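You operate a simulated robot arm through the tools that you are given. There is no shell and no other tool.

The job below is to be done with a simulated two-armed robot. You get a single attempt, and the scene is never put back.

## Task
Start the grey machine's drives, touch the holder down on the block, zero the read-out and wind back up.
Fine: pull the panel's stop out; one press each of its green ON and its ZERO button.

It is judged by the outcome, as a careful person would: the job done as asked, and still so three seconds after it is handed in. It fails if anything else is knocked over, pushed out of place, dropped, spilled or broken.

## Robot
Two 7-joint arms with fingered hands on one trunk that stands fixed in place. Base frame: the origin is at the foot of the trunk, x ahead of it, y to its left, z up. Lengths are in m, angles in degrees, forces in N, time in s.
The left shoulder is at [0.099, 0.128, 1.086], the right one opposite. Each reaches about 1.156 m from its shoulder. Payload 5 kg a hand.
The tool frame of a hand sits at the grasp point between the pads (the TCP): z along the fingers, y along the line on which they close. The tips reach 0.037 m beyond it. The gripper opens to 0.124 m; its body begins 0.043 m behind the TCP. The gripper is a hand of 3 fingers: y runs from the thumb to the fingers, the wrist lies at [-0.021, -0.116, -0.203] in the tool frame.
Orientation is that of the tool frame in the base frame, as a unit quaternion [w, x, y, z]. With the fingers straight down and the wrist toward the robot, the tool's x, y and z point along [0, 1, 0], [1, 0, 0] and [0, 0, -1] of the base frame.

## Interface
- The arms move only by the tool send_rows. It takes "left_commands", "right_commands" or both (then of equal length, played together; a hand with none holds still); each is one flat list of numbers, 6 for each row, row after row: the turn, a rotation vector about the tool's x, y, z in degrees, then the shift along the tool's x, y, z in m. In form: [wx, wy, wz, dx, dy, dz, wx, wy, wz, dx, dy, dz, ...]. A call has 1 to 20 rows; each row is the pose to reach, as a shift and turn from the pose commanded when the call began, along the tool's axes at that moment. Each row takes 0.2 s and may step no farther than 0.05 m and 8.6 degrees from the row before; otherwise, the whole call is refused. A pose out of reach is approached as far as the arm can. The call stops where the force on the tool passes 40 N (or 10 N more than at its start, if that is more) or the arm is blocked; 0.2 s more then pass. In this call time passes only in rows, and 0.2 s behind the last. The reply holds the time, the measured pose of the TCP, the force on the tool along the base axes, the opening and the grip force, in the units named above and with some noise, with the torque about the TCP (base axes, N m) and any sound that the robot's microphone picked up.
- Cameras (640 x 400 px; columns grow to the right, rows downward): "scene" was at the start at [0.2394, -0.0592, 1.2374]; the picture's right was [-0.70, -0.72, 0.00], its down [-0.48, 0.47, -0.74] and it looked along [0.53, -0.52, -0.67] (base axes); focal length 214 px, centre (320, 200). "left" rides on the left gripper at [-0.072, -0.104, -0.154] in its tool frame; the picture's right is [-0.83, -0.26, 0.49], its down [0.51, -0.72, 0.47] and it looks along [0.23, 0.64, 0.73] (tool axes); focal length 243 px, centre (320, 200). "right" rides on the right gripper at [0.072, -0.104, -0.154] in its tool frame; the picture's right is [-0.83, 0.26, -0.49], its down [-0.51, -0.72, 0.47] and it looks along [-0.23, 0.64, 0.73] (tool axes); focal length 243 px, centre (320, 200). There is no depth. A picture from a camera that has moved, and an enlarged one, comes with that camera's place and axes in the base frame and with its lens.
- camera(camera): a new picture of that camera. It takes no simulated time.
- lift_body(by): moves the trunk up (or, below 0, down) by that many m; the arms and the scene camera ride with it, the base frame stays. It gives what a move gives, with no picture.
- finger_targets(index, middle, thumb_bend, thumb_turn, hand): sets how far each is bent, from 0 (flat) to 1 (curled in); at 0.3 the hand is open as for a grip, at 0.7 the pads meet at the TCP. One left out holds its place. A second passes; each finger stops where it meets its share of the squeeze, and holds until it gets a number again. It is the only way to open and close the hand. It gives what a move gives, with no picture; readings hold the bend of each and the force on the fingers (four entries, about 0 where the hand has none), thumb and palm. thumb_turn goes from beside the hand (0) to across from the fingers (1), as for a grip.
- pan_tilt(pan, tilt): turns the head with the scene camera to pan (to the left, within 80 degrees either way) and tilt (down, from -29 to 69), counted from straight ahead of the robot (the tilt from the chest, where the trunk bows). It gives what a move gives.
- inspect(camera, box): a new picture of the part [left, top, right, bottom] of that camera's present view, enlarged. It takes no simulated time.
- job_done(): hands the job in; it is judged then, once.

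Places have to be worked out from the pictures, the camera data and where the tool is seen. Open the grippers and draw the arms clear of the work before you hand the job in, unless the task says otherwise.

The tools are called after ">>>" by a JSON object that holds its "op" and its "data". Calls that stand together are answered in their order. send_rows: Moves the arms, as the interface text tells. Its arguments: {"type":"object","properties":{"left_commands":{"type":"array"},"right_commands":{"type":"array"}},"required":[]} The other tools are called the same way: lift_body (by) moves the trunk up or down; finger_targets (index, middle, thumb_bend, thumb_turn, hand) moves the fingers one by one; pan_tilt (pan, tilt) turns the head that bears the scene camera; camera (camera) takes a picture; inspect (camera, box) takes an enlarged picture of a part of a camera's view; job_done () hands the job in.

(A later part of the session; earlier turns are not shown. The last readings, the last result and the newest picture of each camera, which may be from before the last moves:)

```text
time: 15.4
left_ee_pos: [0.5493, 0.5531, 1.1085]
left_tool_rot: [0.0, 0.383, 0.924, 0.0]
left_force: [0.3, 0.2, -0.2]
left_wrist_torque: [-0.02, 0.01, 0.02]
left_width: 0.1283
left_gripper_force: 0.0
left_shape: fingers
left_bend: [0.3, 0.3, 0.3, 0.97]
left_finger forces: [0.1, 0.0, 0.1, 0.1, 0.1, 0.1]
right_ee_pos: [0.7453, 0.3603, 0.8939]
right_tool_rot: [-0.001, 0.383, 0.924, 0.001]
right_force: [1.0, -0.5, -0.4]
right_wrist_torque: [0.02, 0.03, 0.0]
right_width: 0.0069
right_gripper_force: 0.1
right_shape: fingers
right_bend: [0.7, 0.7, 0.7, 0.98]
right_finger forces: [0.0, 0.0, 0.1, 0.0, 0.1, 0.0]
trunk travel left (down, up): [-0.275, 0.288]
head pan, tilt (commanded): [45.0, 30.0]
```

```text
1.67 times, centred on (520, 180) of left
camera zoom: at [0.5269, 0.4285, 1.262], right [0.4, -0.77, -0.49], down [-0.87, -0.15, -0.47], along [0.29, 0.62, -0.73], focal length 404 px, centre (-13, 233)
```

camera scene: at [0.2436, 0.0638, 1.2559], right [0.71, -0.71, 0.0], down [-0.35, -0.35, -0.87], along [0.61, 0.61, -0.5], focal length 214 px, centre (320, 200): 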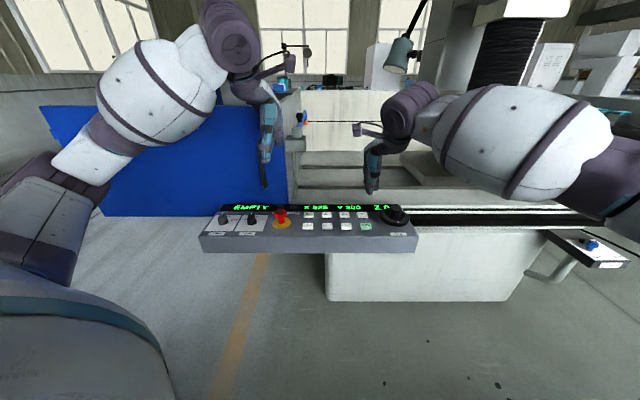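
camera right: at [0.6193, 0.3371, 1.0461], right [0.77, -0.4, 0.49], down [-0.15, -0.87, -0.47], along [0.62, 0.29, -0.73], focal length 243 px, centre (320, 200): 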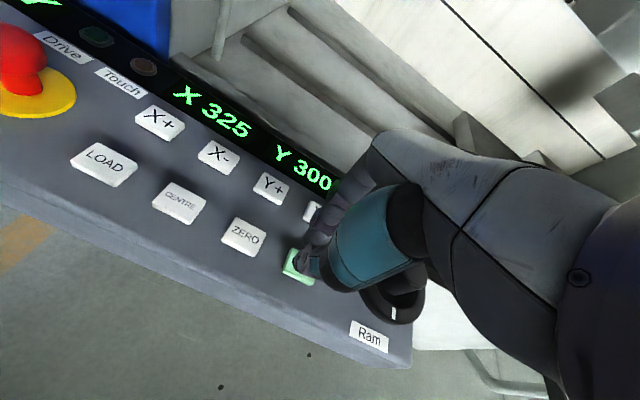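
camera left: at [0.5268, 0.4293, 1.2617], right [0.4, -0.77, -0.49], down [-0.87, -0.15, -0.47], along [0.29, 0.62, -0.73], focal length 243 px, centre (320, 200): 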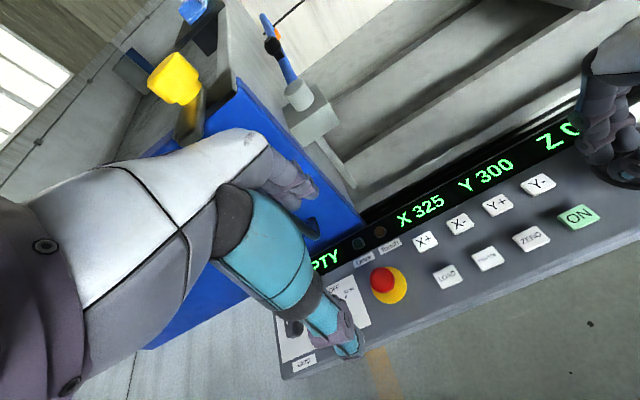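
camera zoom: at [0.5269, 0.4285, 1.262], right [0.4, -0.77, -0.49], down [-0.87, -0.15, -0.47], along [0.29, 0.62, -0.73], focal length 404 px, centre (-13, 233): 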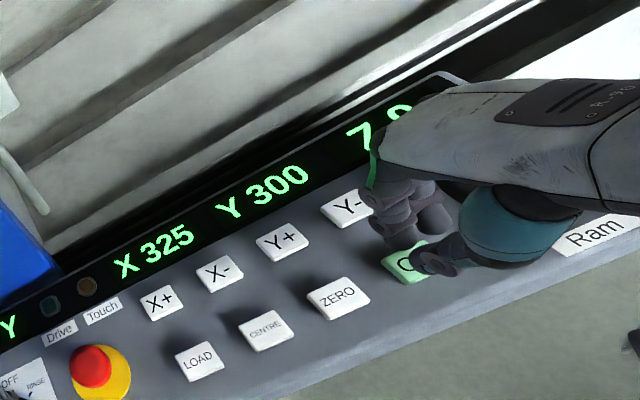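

Tip is aligned over ON. I press down slowly in small steps (one press), watching force.

>>> {"op": "send_rows", "data": {"right_commands": [0, 0, 0, 0, 0, 0.008, 0, 0, 0, 0, 0, 0.014, 0, 0, 0, 0, 0, 0.018, 0, 0, 0, 0, 0, 0.02, 0, 0, 0, 0, 0, 0.022, 0, 0, 0, 0, 0, 0.024]}}

>>> {"op": "inspect", "data": {"camera": "scene", "box": [250, 180, 390, 260]}}

>>> {"op": "camera", "data": {"camera": "right"}}

```text
time: 16.8
left_ee_pos: [0.5493, 0.5527, 1.1087]
left_tool_rot: [0.0, 0.382, 0.924, 0.0]
left_force: [-0.7, 0.3, 0.5]
left_wrist_torque: [0.03, 0.0, 0.01]
left_width: 0.1283
left_gripper_force: 0.0
left_shape: fingers
left_bend: [0.3, 0.3, 0.3, 0.97]
left_finger forces: [0.1, 0.1, 0.0, 0.0, 0.0, 0.0]
right_ee_pos: [0.7446, 0.36, 0.8701]
right_tool_rot: [0.0, 0.383, 0.924, 0.0]
right_force: [0.8, -0.3, 0.4]
right_wrist_torque: [0.0, 0.0, 0.01]
right_width: 0.0068
right_gripper_force: 0.7
right_shape: fingers
right_bend: [0.7, 0.7, 0.7, 0.98]
right_finger forces: [0.8, 0.0, 0.0, 0.1, 0.0, 0.0]
trunk travel left (down, up): [-0.275, 0.288]
head pan, tilt (commanded): [45.0, 30.0]
heard: click
```

```text
4.57 times, centred on (320, 220) of scene
camera zoom: at [0.2434, 0.0628, 1.256], right [0.71, -0.71, 0.0], down [-0.35, -0.35, -0.87], along [0.61, 0.61, -0.5], focal length 980 px, centre (320, 109)
```

zoom: 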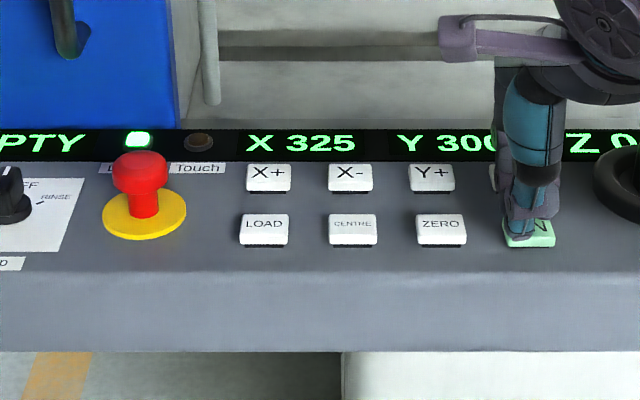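

```text
taken
camera right: at [0.6182, 0.3368, 1.0223], right [0.77, -0.4, 0.49], down [-0.15, -0.87, -0.47], along [0.62, 0.29, -0.73], focal length 243 px, centre (320, 200)
```

right: 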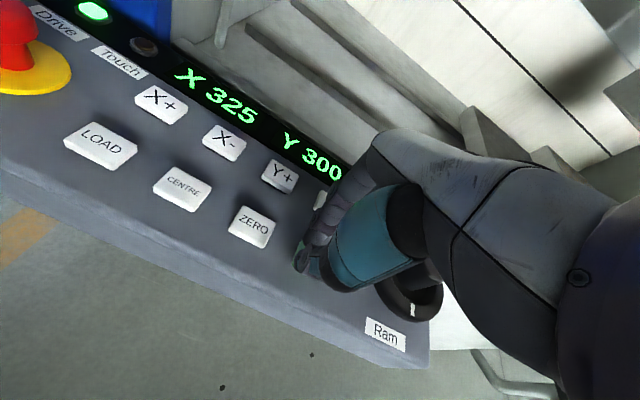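

Click heard and the green Drive lamp is lit. I lift straight up, then look at the ram/holder and block before touching the knob.

>>> {"op": "send_rows", "data": {"right_commands": [0, 0, 0, 0, 0, -0.03, 0, 0, 0, 0, 0, -0.06, 0, 0, 0, 0, 0, -0.1]}}

>>> {"op": "pan_tilt", "data": {"pan": 20, "tilt": 15}}

>>> {"op": "camera", "data": {"camera": "scene"}}

>>> {"op": "camera", "data": {"camera": "right"}}

```text
time: 17.6
left_ee_pos: [0.5472, 0.5523, 1.1087]
left_tool_rot: [0.001, 0.382, 0.924, 0.0]
left_force: [0.1, 0.9, -0.4]
left_wrist_torque: [0.01, -0.02, -0.01]
left_width: 0.1282
left_gripper_force: 0.1
left_shape: fingers
left_bend: [0.3, 0.3, 0.3, 0.97]
left_finger forces: [0.0, 0.0, 0.0, 0.0, 0.0, 0.0]
right_ee_pos: [0.746, 0.3612, 0.9713]
right_tool_rot: [0.002, 0.383, 0.924, 0.0]
right_force: [-0.8, -0.5, -0.3]
right_wrist_torque: [0.0, 0.0, 0.01]
right_width: 0.0069
right_gripper_force: 0.1
right_shape: fingers
right_bend: [0.7, 0.7, 0.7, 0.98]
right_finger forces: [0.1, 0.1, 0.1, 0.0, 0.0, 0.1]
trunk travel left (down, up): [-0.275, 0.288]
head pan, tilt (commanded): [45.0, 30.0]
```

```text
time: 18.5
left_ee_pos: [0.5492, 0.5526, 1.1074]
left_tool_rot: [0.0, 0.382, 0.924, 0.0]
left_force: [1.3, -0.4, -0.2]
left_wrist_torque: [-0.02, -0.02, -0.01]
left_width: 0.1285
left_gripper_force: 0.1
left_shape: fingers
left_bend: [0.3, 0.3, 0.3, 0.97]
left_finger forces: [0.0, 0.0, 0.0, 0.0, 0.0, 0.0]
right_ee_pos: [0.7477, 0.361, 0.9712]
right_tool_rot: [0.0, 0.383, 0.924, 0.0]
right_force: [-0.2, 0.1, 0.4]
right_wrist_torque: [0.02, -0.02, -0.01]
right_width: 0.0069
right_gripper_force: 0.0
right_shape: fingers
right_bend: [0.7, 0.7, 0.7, 0.98]
right_finger forces: [0.0, 0.0, 0.0, 0.0, 0.0, 0.1]
trunk travel left (down, up): [-0.275, 0.288]
head pan, tilt (commanded): [20.0, 15.0]
```

```text
taken
camera scene: at [0.2672, 0.0309, 1.2802], right [0.34, -0.94, 0.0], down [-0.24, -0.09, -0.97], along [0.91, 0.33, -0.26], focal length 214 px, centre (320, 200)
```

scene: 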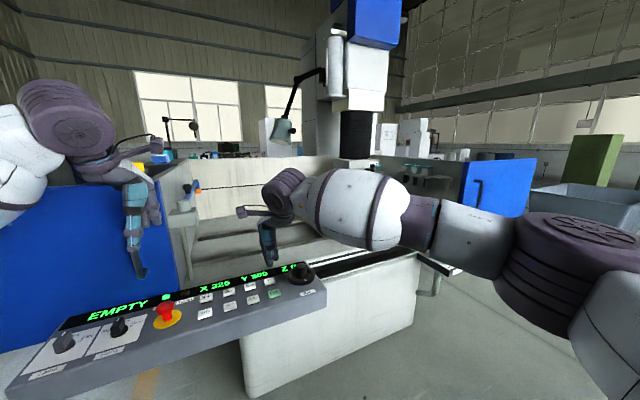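

```text
taken
camera right: at [0.6209, 0.3385, 1.1227], right [0.77, -0.4, 0.49], down [-0.15, -0.87, -0.47], along [0.62, 0.29, -0.73], focal length 243 px, centre (320, 200)
```

right: 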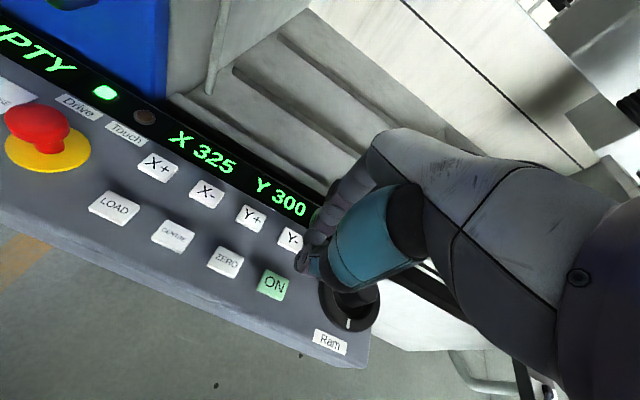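

Drive is on, read-outs X 325 Y 300 Z 0. The right arm hides the table from the head camera, so I re-aim the left hand's camera (yaw back 45°, then pitch up 30°) to watch the holder and block.

>>> {"op": "send_rows", "data": {"left_commands": [0, 0, 7.5, 0, 0, 0, 0, 0, 15, 0, 0, 0, 0, 0, 22.5, 0, 0, 0, 0, 0, 30, 0, 0, 0, 0, 0, 37.5, 0, 0, 0, 0, 0, 45, 0, 0, 0]}}

>>> {"op": "send_rows", "data": {"left_commands": [-7.5, 0, 0, 0, 0, 0, -15, 0, 0, 0, 0, 0, -22.5, 0, 0, 0, 0, 0, -30, 0, 0, 0, 0, 0]}}

>>> {"op": "camera", "data": {"camera": "left"}}

>>> {"op": "camera", "data": {"camera": "scene"}}

```text
time: 19.9
left_ee_pos: [0.5488, 0.5523, 1.109]
left_tool_rot: [0.0, 0.707, 0.707, 0.0]
left_force: [0.5, -0.4, 0.2]
left_wrist_torque: [0.01, 0.01, -0.03]
left_width: 0.1284
left_gripper_force: 0.1
left_shape: fingers
left_bend: [0.3, 0.3, 0.3, 0.97]
left_finger forces: [0.1, 0.0, 0.0, 0.1, 0.1, 0.0]
right_ee_pos: [0.747, 0.3615, 0.9708]
right_tool_rot: [0.001, 0.382, 0.924, 0.0]
right_force: [-0.6, 1.2, -0.7]
right_wrist_torque: [0.01, 0.03, 0.02]
right_width: 0.007
right_gripper_force: 0.0
right_shape: fingers
right_bend: [0.7, 0.7, 0.7, 0.98]
right_finger forces: [0.1, 0.0, 0.1, 0.0, 0.0, 0.1]
trunk travel left (down, up): [-0.275, 0.288]
head pan, tilt (commanded): [20.0, 15.0]
```

```text
time: 20.9
left_ee_pos: [0.5489, 0.5514, 1.1079]
left_tool_rot: [0.184, 0.683, 0.683, 0.184]
left_force: [-0.3, -1.1, 0.7]
left_wrist_torque: [-0.01, 0.02, -0.02]
left_width: 0.1285
left_gripper_force: 0.0
left_shape: fingers
left_bend: [0.3, 0.3, 0.3, 0.97]
left_finger forces: [0.0, 0.1, 0.1, 0.0, 0.1, 0.0]
right_ee_pos: [0.7477, 0.3611, 0.9706]
right_tool_rot: [0.0, 0.382, 0.924, 0.0]
right_force: [0.0, -0.6, -0.8]
right_wrist_torque: [-0.03, 0.01, 0.01]
right_width: 0.0068
right_gripper_force: 0.0
right_shape: fingers
right_bend: [0.7, 0.7, 0.7, 0.98]
right_finger forces: [0.0, 0.0, 0.0, 0.0, 0.0, 0.0]
trunk travel left (down, up): [-0.275, 0.288]
head pan, tilt (commanded): [20.0, 15.0]
```

```text
taken
camera left: at [0.3815, 0.4796, 1.19], right [0.02, -0.83, -0.56], down [-0.39, 0.51, -0.77], along [0.92, 0.23, -0.31], focal length 243 px, centre (320, 200)
```

left: 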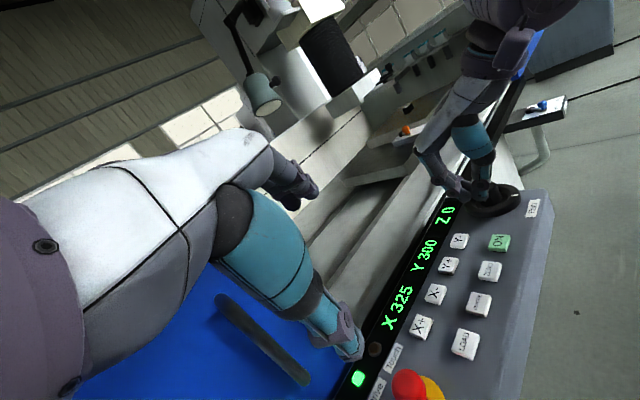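

```text
taken
camera scene: at [0.2673, 0.0312, 1.2802], right [0.34, -0.94, 0.0], down [-0.24, -0.09, -0.97], along [0.91, 0.33, -0.26], focal length 214 px, centre (320, 200)
```

scene: 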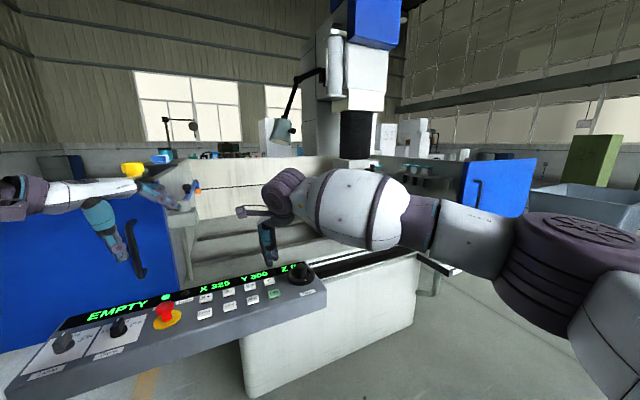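

The left camera now shows lamps, read-outs, knob and the holder/block area all together. I enlarge the holder and block.

>>> {"op": "inspect", "data": {"camera": "left", "box": [330, 50, 470, 160]}}

>>> {"op": "inspect", "data": {"camera": "left", "box": [340, 150, 560, 400]}}

```text
3.64 times, centred on (400, 105) of left
camera zoom: at [0.3815, 0.4796, 1.19], right [0.02, -0.83, -0.56], down [-0.39, 0.51, -0.77], along [0.92, 0.23, -0.31], focal length 882 px, centre (29, 546)
```

zoom: 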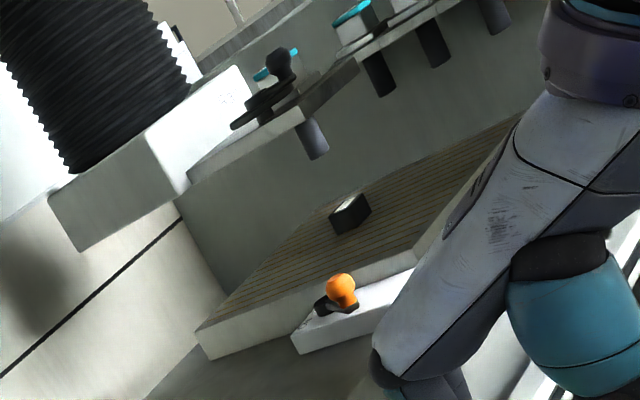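

```text
1.60 times, centred on (450, 275) of left
camera zoom: at [0.3815, 0.4796, 1.19], right [0.02, -0.83, -0.56], down [-0.39, 0.51, -0.77], along [0.92, 0.23, -0.31], focal length 388 px, centre (112, 80)
```

zoom: 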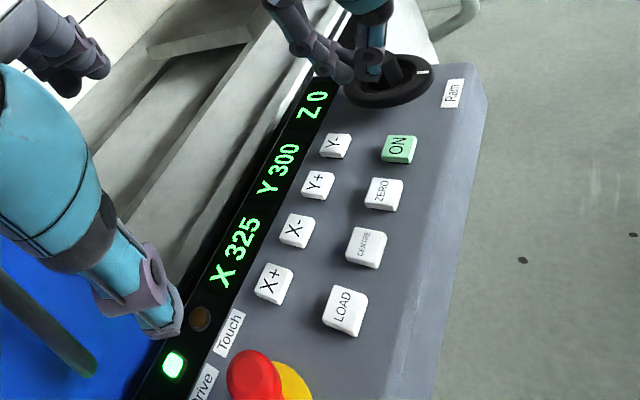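

The view is good: block on the chuck, rod-like holder above with about 7 cm gap. I open the right hand part-way and move it above the Ram knob (centre ≈[0.835,0.3055], dial top z≈0.849, stub top z≈0.884).

>>> {"op": "finger_targets", "data": {"hand": "right", "index": 0.42, "middle": 0.42, "thumb_bend": 0.42}}

>>> {"op": "send_rows", "data": {"right_commands": [0, 0, 0, -0.034, 0.0075, 0, 0, 0, 0, -0.068, 0.015, 0, 0, 0, 0, -0.1011, 0.0226, 0]}}

>>> {"op": "camera", "data": {"camera": "right"}}

>>> {"op": "camera", "data": {"camera": "left"}}

>>> {"op": "inspect", "data": {"camera": "left", "box": [400, 130, 560, 270]}}

```text
time: 21.9
left_ee_pos: [0.5481, 0.5511, 1.11]
left_tool_rot: [0.183, 0.683, 0.683, 0.183]
left_force: [0.5, -0.4, 0.0]
left_wrist_torque: [-0.03, 0.03, 0.01]
left_width: 0.1285
left_gripper_force: 0.0
left_shape: fingers
left_bend: [0.3, 0.3, 0.3, 0.97]
left_finger forces: [0.0, 0.0, 0.0, 0.0, 0.0, 0.0]
right_ee_pos: [0.7471, 0.3607, 0.9708]
right_tool_rot: [0.001, 0.383, 0.924, 0.0]
right_force: [0.8, -0.9, 0.4]
right_wrist_torque: [-0.02, 0.01, -0.01]
right_width: 0.0922
right_gripper_force: 0.0
right_shape: fingers
right_bend: [0.42, 0.42, 0.42, 0.98]
right_finger forces: [0.0, 0.0, 0.0, 0.1, 0.1, 0.0]
trunk travel left (down, up): [-0.275, 0.288]
head pan, tilt (commanded): [20.0, 15.0]
```

```text
time: 22.7
left_ee_pos: [0.5507, 0.5504, 1.108]
left_tool_rot: [0.183, 0.683, 0.683, 0.183]
left_force: [0.4, 0.1, -0.7]
left_wrist_torque: [0.01, -0.01, 0.0]
left_width: 0.1287
left_gripper_force: 0.1
left_shape: fingers
left_bend: [0.3, 0.3, 0.3, 0.97]
left_finger forces: [0.0, 0.0, 0.0, 0.0, 0.0, 0.0]
right_ee_pos: [0.8314, 0.3071, 0.9714]
right_tool_rot: [0.0, 0.382, 0.924, 0.0]
right_force: [-0.6, -0.3, 0.2]
right_wrist_torque: [-0.01, 0.0, 0.0]
right_width: 0.0918
right_gripper_force: 0.1
right_shape: fingers
right_bend: [0.42, 0.42, 0.42, 0.98]
right_finger forces: [0.0, 0.0, 0.0, 0.0, 0.0, 0.0]
trunk travel left (down, up): [-0.275, 0.288]
head pan, tilt (commanded): [20.0, 15.0]
```

```text
taken
camera right: at [0.7055, 0.2841, 1.1234], right [0.77, -0.4, 0.49], down [-0.15, -0.87, -0.47], along [0.62, 0.29, -0.73], focal length 243 px, centre (320, 200)
```

right: 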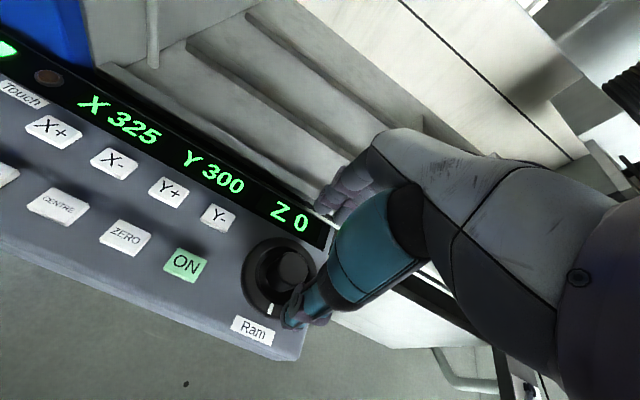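

```text
taken
camera left: at [0.3823, 0.4786, 1.1904], right [0.02, -0.83, -0.56], down [-0.39, 0.51, -0.77], along [0.92, 0.23, -0.31], focal length 243 px, centre (320, 200)
```

left: 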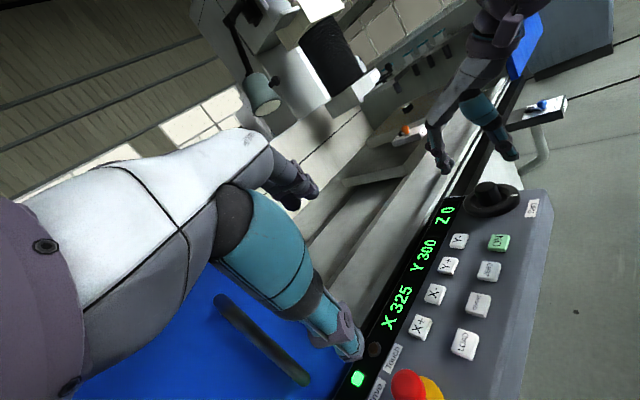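

```text
2.86 times, centred on (480, 200) of left
camera zoom: at [0.3823, 0.4786, 1.1904], right [0.02, -0.83, -0.56], down [-0.39, 0.51, -0.77], along [0.92, 0.23, -0.31], focal length 693 px, centre (-137, 200)
```

zoom: 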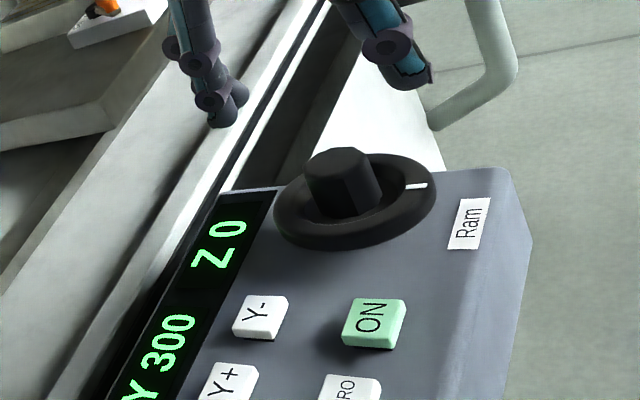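

The knob is a stubby grip on a dial with a white mark; all views put its axis at ≈[0.829,0.307], practically under the TCP. I descend so the fingertips straddle the stub just above the dial.

>>> {"op": "send_rows", "data": {"right_commands": [0, 0, 0, 0.0007, -0.0007, 0.03, 0, 0, 0, 0.0014, -0.0014, 0.055, 0, 0, 0, 0.0014, -0.0014, 0.068, 0, 0, 0, 0.0014, -0.0014, 0.076]}}

>>> {"op": "camera", "data": {"camera": "right"}}

>>> {"op": "inspect", "data": {"camera": "left", "box": [400, 110, 560, 250]}}

```text
time: 23.7
left_ee_pos: [0.5493, 0.5513, 1.1097]
left_tool_rot: [0.183, 0.683, 0.683, 0.183]
left_force: [-0.2, 0.6, -0.6]
left_wrist_torque: [-0.01, 0.03, 0.04]
left_width: 0.1288
left_gripper_force: 0.0
left_shape: fingers
left_bend: [0.3, 0.3, 0.3, 0.97]
left_finger forces: [0.0, 0.0, 0.1, 0.0, 0.1, 0.0]
right_ee_pos: [0.8274, 0.3045, 0.8935]
right_tool_rot: [0.0, 0.382, 0.924, 0.0]
right_force: [0.8, -0.1, 0.8]
right_wrist_torque: [0.0, 0.0, -0.02]
right_width: 0.0922
right_gripper_force: 0.2
right_shape: fingers
right_bend: [0.42, 0.42, 0.42, 0.98]
right_finger forces: [0.0, 0.1, 0.0, 0.0, 0.0, 0.0]
trunk travel left (down, up): [-0.275, 0.288]
head pan, tilt (commanded): [20.0, 15.0]
```

```text
taken
camera right: at [0.7012, 0.2823, 1.0466], right [0.77, -0.4, 0.49], down [-0.15, -0.87, -0.47], along [0.62, 0.29, -0.73], focal length 243 px, centre (320, 200)
```

right: 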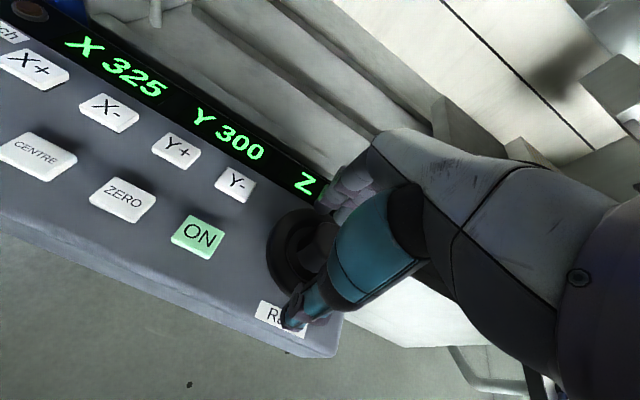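

```text
2.86 times, centred on (480, 180) of left
camera zoom: at [0.382, 0.4791, 1.1903], right [0.02, -0.83, -0.56], down [-0.39, 0.51, -0.77], along [0.92, 0.23, -0.31], focal length 693 px, centre (-137, 257)
```

zoom: 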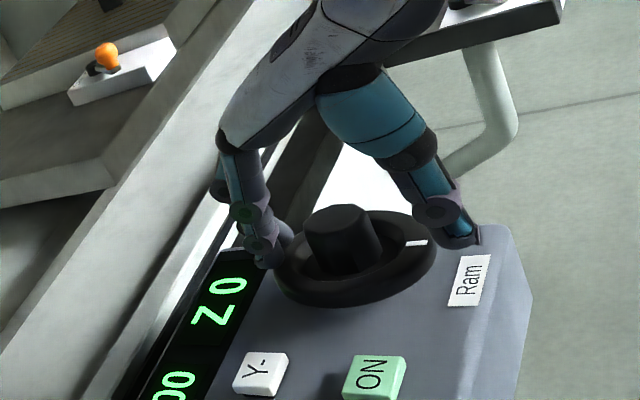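

Fingers and thumb straddle the stub symmetrically. I close onto it gently.

>>> {"op": "finger_targets", "data": {"hand": "right", "index": 0.62, "middle": 0.62, "thumb_bend": 0.62}}

>>> {"op": "inspect", "data": {"camera": "left", "box": [400, 110, 560, 250]}}

>>> {"op": "inspect", "data": {"camera": "right", "box": [180, 120, 400, 360]}}

```text
time: 24.7
left_ee_pos: [0.5477, 0.5525, 1.1096]
left_tool_rot: [0.182, 0.683, 0.683, 0.183]
left_force: [0.0, -0.3, -0.2]
left_wrist_torque: [-0.07, 0.0, -0.02]
left_width: 0.1286
left_gripper_force: 0.1
left_shape: fingers
left_bend: [0.3, 0.3, 0.3, 0.97]
left_finger forces: [0.0, 0.0, 0.1, 0.0, 0.2, 0.0]
right_ee_pos: [0.8271, 0.3069, 0.8963]
right_tool_rot: [0.001, 0.383, 0.924, 0.001]
right_force: [11.8, 10.1, 15.9]
right_wrist_torque: [0.91, -1.19, 0.09]
right_width: 0.0398
right_gripper_force: 12.3
right_shape: fingers
right_bend: [0.57, 0.45, 0.62, 0.98]
right_finger forces: [6.1, 18.1, 0.0, 0.0, 0.1, 0.0]
trunk travel left (down, up): [-0.275, 0.288]
head pan, tilt (commanded): [20.0, 15.0]
```

```text
2.86 times, centred on (480, 180) of left
camera zoom: at [0.381, 0.4797, 1.1905], right [0.02, -0.83, -0.56], down [-0.39, 0.51, -0.77], along [0.92, 0.23, -0.31], focal length 693 px, centre (-137, 257)
```

zoom: 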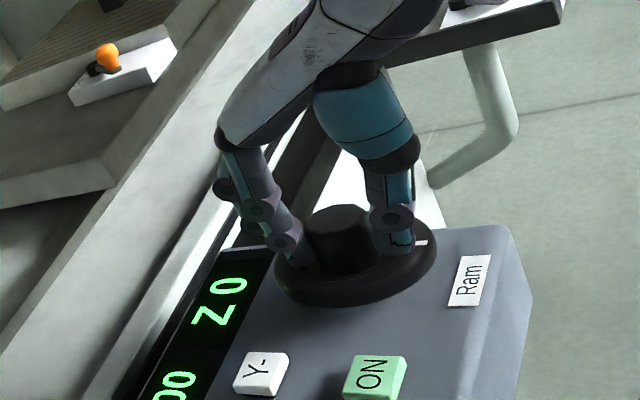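

```text
1.67 times, centred on (290, 240) of right
camera zoom: at [0.7005, 0.2828, 1.0485], right [0.77, -0.4, 0.49], down [-0.15, -0.87, -0.47], along [0.62, 0.29, -0.73], focal length 404 px, centre (370, 133)
```

zoom: 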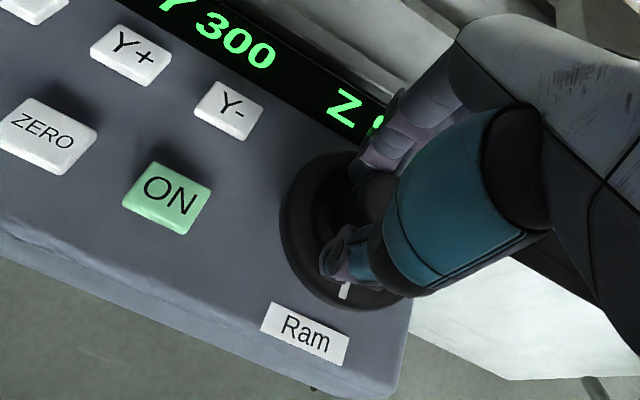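

The middle finger caught on the dial's raised rim (18 N, upward push of 16 N). I reopen, rise 8 mm and close again higher on the stub.

>>> {"op": "finger_targets", "data": {"hand": "right", "index": 0.42, "middle": 0.42, "thumb_bend": 0.42}}

>>> {"op": "send_rows", "data": {"right_commands": [0, 0, 0, 0, 0, -0.004, 0, 0, 0, 0, 0.001, -0.008, 0, 0, 0, 0, 0.001, -0.01]}}

>>> {"op": "inspect", "data": {"camera": "left", "box": [400, 110, 560, 250]}}

```text
time: 25.7
left_ee_pos: [0.5495, 0.5518, 1.1089]
left_tool_rot: [0.183, 0.683, 0.683, 0.182]
left_force: [-0.1, 0.2, -0.1]
left_wrist_torque: [0.0, -0.01, 0.0]
left_width: 0.1286
left_gripper_force: 0.1
left_shape: fingers
left_bend: [0.3, 0.3, 0.3, 0.97]
left_finger forces: [0.1, 0.0, 0.0, 0.0, 0.1, 0.0]
right_ee_pos: [0.8265, 0.3051, 0.8943]
right_tool_rot: [0.0, 0.382, 0.924, 0.0]
right_force: [-0.2, 0.2, 0.5]
right_wrist_torque: [0.02, 0.0, 0.04]
right_width: 0.0919
right_gripper_force: 0.1
right_shape: fingers
right_bend: [0.42, 0.42, 0.42, 0.98]
right_finger forces: [0.0, 0.0, 0.0, 0.0, 0.0, 0.0]
trunk travel left (down, up): [-0.275, 0.288]
head pan, tilt (commanded): [20.0, 15.0]
```

```text
time: 26.5
left_ee_pos: [0.5494, 0.5512, 1.1089]
left_tool_rot: [0.182, 0.683, 0.683, 0.183]
left_force: [-0.7, 0.6, 0.1]
left_wrist_torque: [-0.01, 0.04, 0.01]
left_width: 0.1285
left_gripper_force: 0.1
left_shape: fingers
left_bend: [0.3, 0.3, 0.3, 0.97]
left_finger forces: [0.0, 0.1, 0.0, 0.0, 0.0, 0.0]
right_ee_pos: [0.828, 0.3044, 0.9057]
right_tool_rot: [0.0, 0.383, 0.924, 0.0]
right_force: [-0.2, 0.1, 0.7]
right_wrist_torque: [0.01, 0.0, 0.01]
right_width: 0.0919
right_gripper_force: 0.1
right_shape: fingers
right_bend: [0.42, 0.42, 0.42, 0.98]
right_finger forces: [0.1, 0.0, 0.0, 0.0, 0.0, 0.0]
trunk travel left (down, up): [-0.275, 0.288]
head pan, tilt (commanded): [20.0, 15.0]
```

```text
2.86 times, centred on (480, 180) of left
camera zoom: at [0.3817, 0.4792, 1.1903], right [0.02, -0.83, -0.56], down [-0.39, 0.51, -0.77], along [0.92, 0.23, -0.31], focal length 693 px, centre (-137, 257)
```

zoom: 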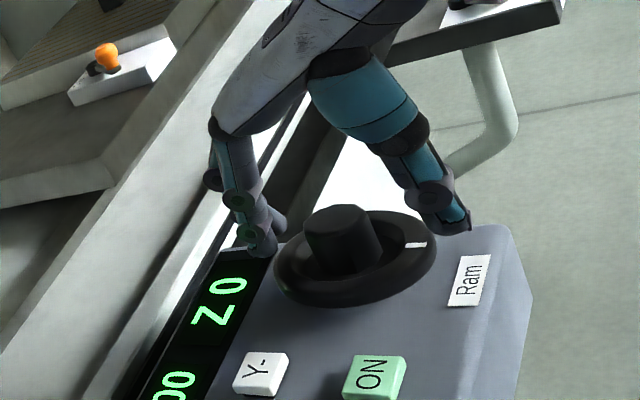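

Now the tips should clear the rim (≈0.869 vs rim ≈0.858). Closing again on the stub.

>>> {"op": "finger_targets", "data": {"hand": "right", "index": 0.6, "middle": 0.6, "thumb_bend": 0.6}}

>>> {"op": "inspect", "data": {"camera": "left", "box": [420, 130, 540, 235]}}

>>> {"op": "inspect", "data": {"camera": "right", "box": [180, 120, 400, 360]}}

```text
time: 27.5
left_ee_pos: [0.55, 0.5514, 1.1089]
left_tool_rot: [0.183, 0.683, 0.683, 0.183]
left_force: [-0.2, -0.1, 0.8]
left_wrist_torque: [-0.02, -0.02, 0.01]
left_width: 0.1286
left_gripper_force: 0.0
left_shape: fingers
left_bend: [0.3, 0.3, 0.3, 0.97]
left_finger forces: [0.0, 0.0, 0.0, 0.0, 0.0, 0.0]
right_ee_pos: [0.8291, 0.306, 0.9047]
right_tool_rot: [0.0, 0.383, 0.924, 0.0]
right_force: [5.9, 5.5, 1.7]
right_wrist_torque: [0.24, -0.27, -0.01]
right_width: 0.0424
right_gripper_force: 4.0
right_shape: fingers
right_bend: [0.57, 0.57, 0.6, 0.98]
right_finger forces: [3.9, 4.6, 0.1, 0.1, 0.0, 0.0]
trunk travel left (down, up): [-0.275, 0.288]
head pan, tilt (commanded): [20.0, 15.0]
```

```text
3.81 times, centred on (480, 182) of left
camera zoom: at [0.3822, 0.4797, 1.19], right [0.02, -0.83, -0.56], down [-0.39, 0.51, -0.77], along [0.92, 0.23, -0.31], focal length 924 px, centre (-290, 267)
```

zoom: 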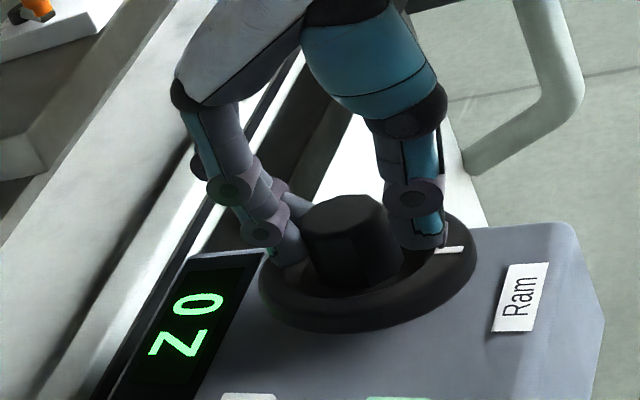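

```text
1.67 times, centred on (290, 240) of right
camera zoom: at [0.7031, 0.2832, 1.0565], right [0.77, -0.4, 0.49], down [-0.15, -0.87, -0.47], along [0.62, 0.29, -0.73], focal length 404 px, centre (370, 133)
```

zoom: 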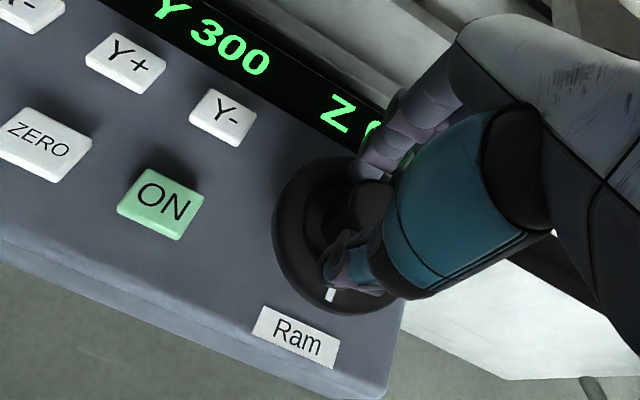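

Index and middle already touch while the thumb is still shy by a few mm, so the knob centre lies slightly toward the fingers. I shift the hand 4 mm along its closing line and 2 mm down, then squeeze.

>>> {"op": "send_rows", "data": {"right_commands": [0, 0, 0, 0, 0.002, 0.001, 0, 0, 0, 0, 0.004, 0.002]}}

>>> {"op": "finger_targets", "data": {"hand": "right", "index": 0.66, "middle": 0.66, "thumb_bend": 0.68}}

>>> {"op": "inspect", "data": {"camera": "left", "box": [420, 130, 540, 235]}}

```text
time: 28.1
left_ee_pos: [0.5493, 0.5519, 1.1098]
left_tool_rot: [0.182, 0.683, 0.684, 0.183]
left_force: [0.6, 1.3, -0.9]
left_wrist_torque: [0.0, 0.0, -0.01]
left_width: 0.1285
left_gripper_force: 0.0
left_shape: fingers
left_bend: [0.3, 0.3, 0.3, 0.97]
left_finger forces: [0.0, 0.1, 0.0, 0.0, 0.1, 0.1]
right_ee_pos: [0.832, 0.3091, 0.9004]
right_tool_rot: [-0.001, 0.383, 0.924, 0.001]
right_force: [2.4, 1.7, 4.1]
right_wrist_torque: [0.11, -0.12, 0.05]
right_width: 0.0396
right_gripper_force: 2.6
right_shape: fingers
right_bend: [0.58, 0.59, 0.6, 0.98]
right_finger forces: [2.3, 2.3, 0.0, 0.0, 0.0, 0.0]
trunk travel left (down, up): [-0.275, 0.288]
head pan, tilt (commanded): [20.0, 15.0]
```

```text
time: 29.1
left_ee_pos: [0.5499, 0.552, 1.1079]
left_tool_rot: [0.184, 0.683, 0.683, 0.183]
left_force: [1.0, -0.1, 0.8]
left_wrist_torque: [0.02, -0.02, 0.0]
left_width: 0.1286
left_gripper_force: 0.0
left_shape: fingers
left_bend: [0.3, 0.3, 0.3, 0.97]
left_finger forces: [0.0, 0.1, 0.0, 0.0, 0.0, 0.0]
right_ee_pos: [0.8329, 0.3081, 0.9029]
right_tool_rot: [0.0, 0.383, 0.924, -0.001]
right_force: [8.5, 7.6, 3.1]
right_wrist_torque: [0.24, -0.32, 0.07]
right_width: 0.0326
right_gripper_force: 9.9
right_shape: fingers
right_bend: [0.6, 0.61, 0.64, 0.97]
right_finger forces: [7.4, 7.9, 0.0, 0.0, 4.6, 0.0]
trunk travel left (down, up): [-0.275, 0.288]
head pan, tilt (commanded): [20.0, 15.0]
```

```text
3.81 times, centred on (480, 182) of left
camera zoom: at [0.3821, 0.4798, 1.19], right [0.02, -0.83, -0.56], down [-0.39, 0.51, -0.77], along [0.92, 0.23, -0.31], focal length 924 px, centre (-290, 267)
```

zoom: 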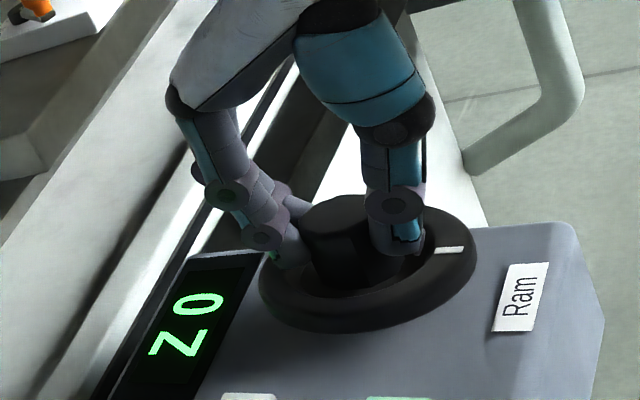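

The stub is now gripped by all three (Ø≈33 mm). I centre 2 mm more and turn 15° clockwise (seen from above) as a test of direction and gearing.

>>> {"op": "send_rows", "data": {"right_commands": [0, 0, 0, 0, 0.002, 0, 0, 0, 5, 0, 0.002, 0, 0, 0, 10, 0, 0.002, 0, 0, 0, 15, 0, 0.002, 0]}}

>>> {"op": "inspect", "data": {"camera": "left", "box": [340, 110, 560, 260]}}

```text
time: 30.1
left_ee_pos: [0.5498, 0.5513, 1.1087]
left_tool_rot: [0.183, 0.683, 0.683, 0.183]
left_force: [0.2, 1.0, 0.3]
left_wrist_torque: [0.01, 0.01, -0.03]
left_width: 0.1283
left_gripper_force: 0.1
left_shape: fingers
left_bend: [0.3, 0.3, 0.3, 0.97]
left_finger forces: [0.0, 0.1, 0.1, 0.0, 0.0, 0.0]
right_ee_pos: [0.8348, 0.3094, 0.9008]
right_tool_rot: [0.0, 0.502, 0.865, -0.001]
right_force: [2.2, 4.2, 0.9]
right_wrist_torque: [0.12, -0.03, 0.11]
right_width: 0.0325
right_gripper_force: 9.6
right_shape: fingers
right_bend: [0.61, 0.62, 0.64, 0.97]
right_finger forces: [5.9, 5.2, 0.0, 0.0, 7.5, 0.0]
trunk travel left (down, up): [-0.275, 0.288]
head pan, tilt (commanded): [20.0, 15.0]
```

```text
2.67 times, centred on (450, 185) of left
camera zoom: at [0.3817, 0.4799, 1.1901], right [0.02, -0.83, -0.56], down [-0.39, 0.51, -0.77], along [0.92, 0.23, -0.31], focal length 647 px, centre (-27, 240)
```

zoom: 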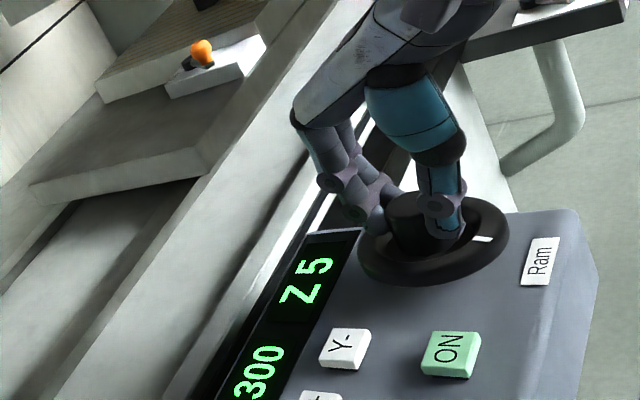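

Z went from 0 to 5 after 15°. I check whether the ram moved down or up by looking at the holder and block again.

>>> {"op": "inspect", "data": {"camera": "left", "box": [330, 50, 470, 160]}}

>>> {"op": "inspect", "data": {"camera": "left", "box": [420, 130, 540, 235]}}

```text
3.64 times, centred on (400, 105) of left
camera zoom: at [0.3817, 0.4799, 1.1901], right [0.02, -0.83, -0.56], down [-0.39, 0.51, -0.77], along [0.92, 0.23, -0.31], focal length 882 px, centre (29, 546)
```

zoom: 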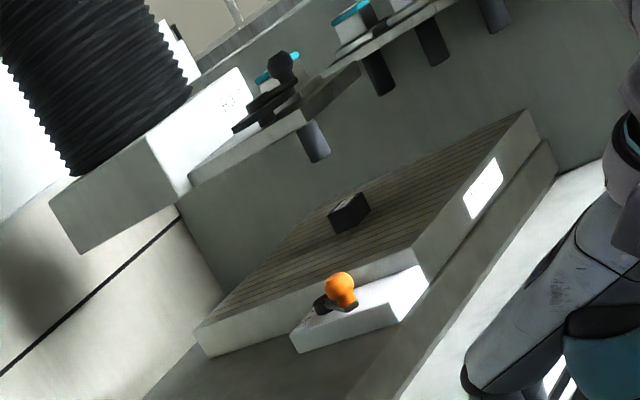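

```text
3.81 times, centred on (480, 182) of left
camera zoom: at [0.3817, 0.4799, 1.1901], right [0.02, -0.83, -0.56], down [-0.39, 0.51, -0.77], along [0.92, 0.23, -0.31], focal length 924 px, centre (-290, 267)
```

zoom: 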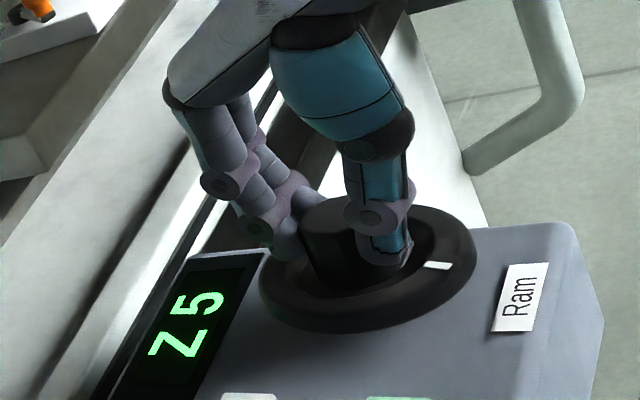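

The ram moved slightly down, so clockwise = down at about 5 mm per 15°, and no creep. With a gap of roughly 70 mm, I turn another 45° clockwise and watch tracking.

>>> {"op": "send_rows", "data": {"right_commands": [0, 0, 5, 0, 0, 0, 0, 0, 10, 0, 0, 0, 0, 0, 15, 0, 0, 0, 0, 0, 20, 0, 0, 0, 0, 0, 25, 0, 0, 0, 0, 0, 30, 0, 0, 0, 0, 0, 35, 0, 0, 0, 0, 0, 40, 0, 0, 0, 0, 0, 45, 0, 0, 0]}}

>>> {"op": "inspect", "data": {"camera": "left", "box": [340, 110, 560, 260]}}

>>> {"op": "inspect", "data": {"camera": "left", "box": [330, 50, 470, 160]}}

```text
time: 32.1
left_ee_pos: [0.5505, 0.5528, 1.1084]
left_tool_rot: [0.182, 0.683, 0.683, 0.183]
left_force: [-0.3, -0.4, -0.1]
left_wrist_torque: [0.02, 0.02, 0.01]
left_width: 0.1284
left_gripper_force: 0.0
left_shape: fingers
left_bend: [0.3, 0.3, 0.3, 0.97]
left_finger forces: [0.0, 0.0, 0.0, 0.0, 0.0, 0.1]
right_ee_pos: [0.8354, 0.3104, 0.9015]
right_tool_rot: [0.0, 0.794, 0.608, 0.0]
right_force: [10.4, 5.5, 9.4]
right_wrist_torque: [0.18, -0.41, 0.13]
right_width: 0.0327
right_gripper_force: 10.6
right_shape: fingers
right_bend: [0.6, 0.62, 0.65, 0.96]
right_finger forces: [10.1, 5.3, 0.0, 0.0, 6.7, 0.0]
trunk travel left (down, up): [-0.275, 0.288]
head pan, tilt (commanded): [20.0, 15.0]
```

```text
2.67 times, centred on (450, 185) of left
camera zoom: at [0.3819, 0.4798, 1.1901], right [0.02, -0.83, -0.56], down [-0.39, 0.51, -0.77], along [0.92, 0.23, -0.31], focal length 647 px, centre (-27, 240)
```

zoom: 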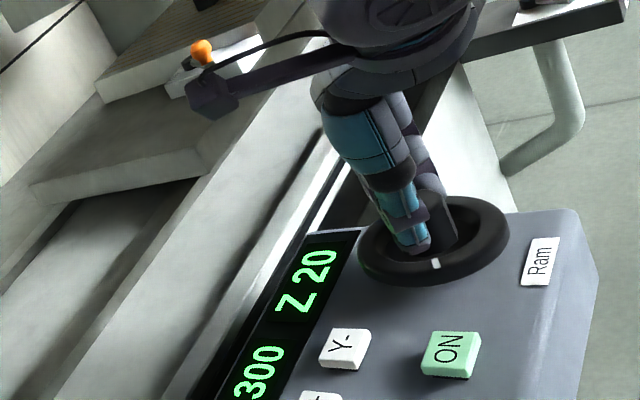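

```text
3.64 times, centred on (400, 105) of left
camera zoom: at [0.3819, 0.4798, 1.1901], right [0.02, -0.83, -0.56], down [-0.39, 0.51, -0.77], along [0.92, 0.23, -0.31], focal length 882 px, centre (29, 546)
```

zoom: 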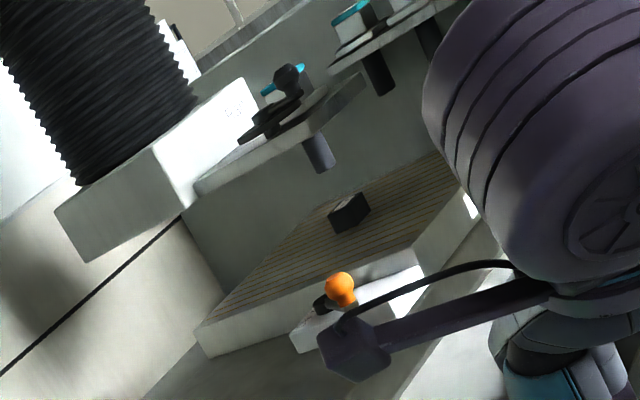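

Z 20, ram visibly lower (about 15 mm more), tracking 1 mm per 3°. I turn another 30° and check reach and view.

>>> {"op": "send_rows", "data": {"right_commands": [0, 0, 5, 0, 0, 0, 0, 0, 10, 0, 0, 0, 0, 0, 15, 0, 0, 0, 0, 0, 20, 0, 0, 0, 0, 0, 25, 0, 0, 0, 0, 0, 30, 0, 0, 0]}}

>>> {"op": "camera", "data": {"camera": "left"}}

>>> {"op": "inspect", "data": {"camera": "left", "box": [330, 50, 470, 160]}}

```text
time: 33.5
left_ee_pos: [0.5498, 0.5534, 1.1087]
left_tool_rot: [0.184, 0.684, 0.682, 0.182]
left_force: [-0.6, -0.2, 0.6]
left_wrist_torque: [0.01, -0.01, -0.01]
left_width: 0.1284
left_gripper_force: 0.0
left_shape: fingers
left_bend: [0.3, 0.3, 0.3, 0.97]
left_finger forces: [0.0, 0.0, 0.0, 0.0, 0.0, 0.0]
right_ee_pos: [0.8361, 0.3086, 0.9006]
right_tool_rot: [0.0, 0.924, 0.382, 0.0]
right_force: [12.4, 6.0, 2.8]
right_wrist_torque: [0.17, -0.36, 0.07]
right_width: 0.0329
right_gripper_force: 9.9
right_shape: fingers
right_bend: [0.6, 0.63, 0.65, 0.95]
right_finger forces: [8.5, 3.4, 0.1, 0.0, 8.4, 0.1]
trunk travel left (down, up): [-0.275, 0.288]
head pan, tilt (commanded): [20.0, 15.0]
```

```text
taken
camera left: at [0.3826, 0.48, 1.1897], right [0.02, -0.83, -0.56], down [-0.39, 0.51, -0.77], along [0.92, 0.23, -0.31], focal length 243 px, centre (320, 200)
```

left: 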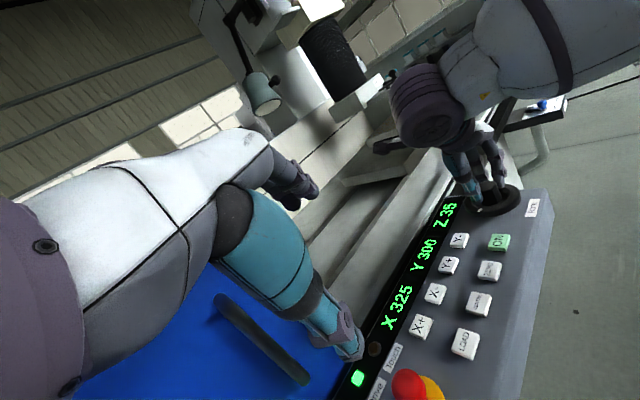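

```text
3.64 times, centred on (400, 105) of left
camera zoom: at [0.3826, 0.48, 1.1897], right [0.02, -0.83, -0.56], down [-0.39, 0.51, -0.77], along [0.92, 0.23, -0.31], focal length 882 px, centre (29, 546)
```

zoom: 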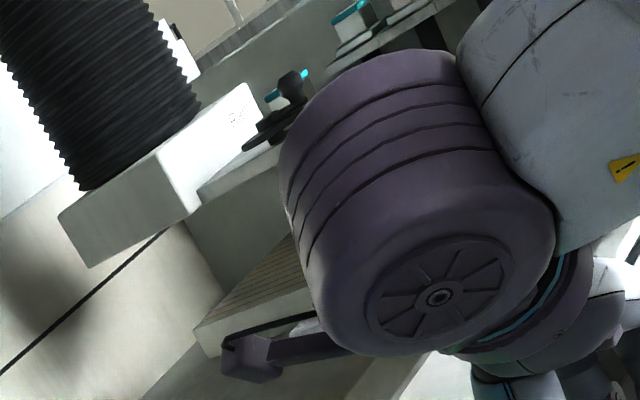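

The wrist now hides the block, so this is far enough in this stroke. I read the Z display precisely.

>>> {"op": "inspect", "data": {"camera": "left", "box": [370, 180, 530, 380]}}

```text
2.00 times, centred on (450, 280) of left
camera zoom: at [0.3826, 0.48, 1.1897], right [0.02, -0.83, -0.56], down [-0.39, 0.51, -0.77], along [0.92, 0.23, -0.31], focal length 485 px, centre (60, 40)
```

zoom: 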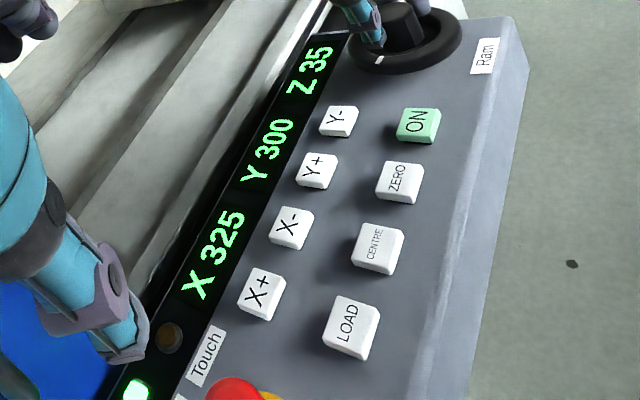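

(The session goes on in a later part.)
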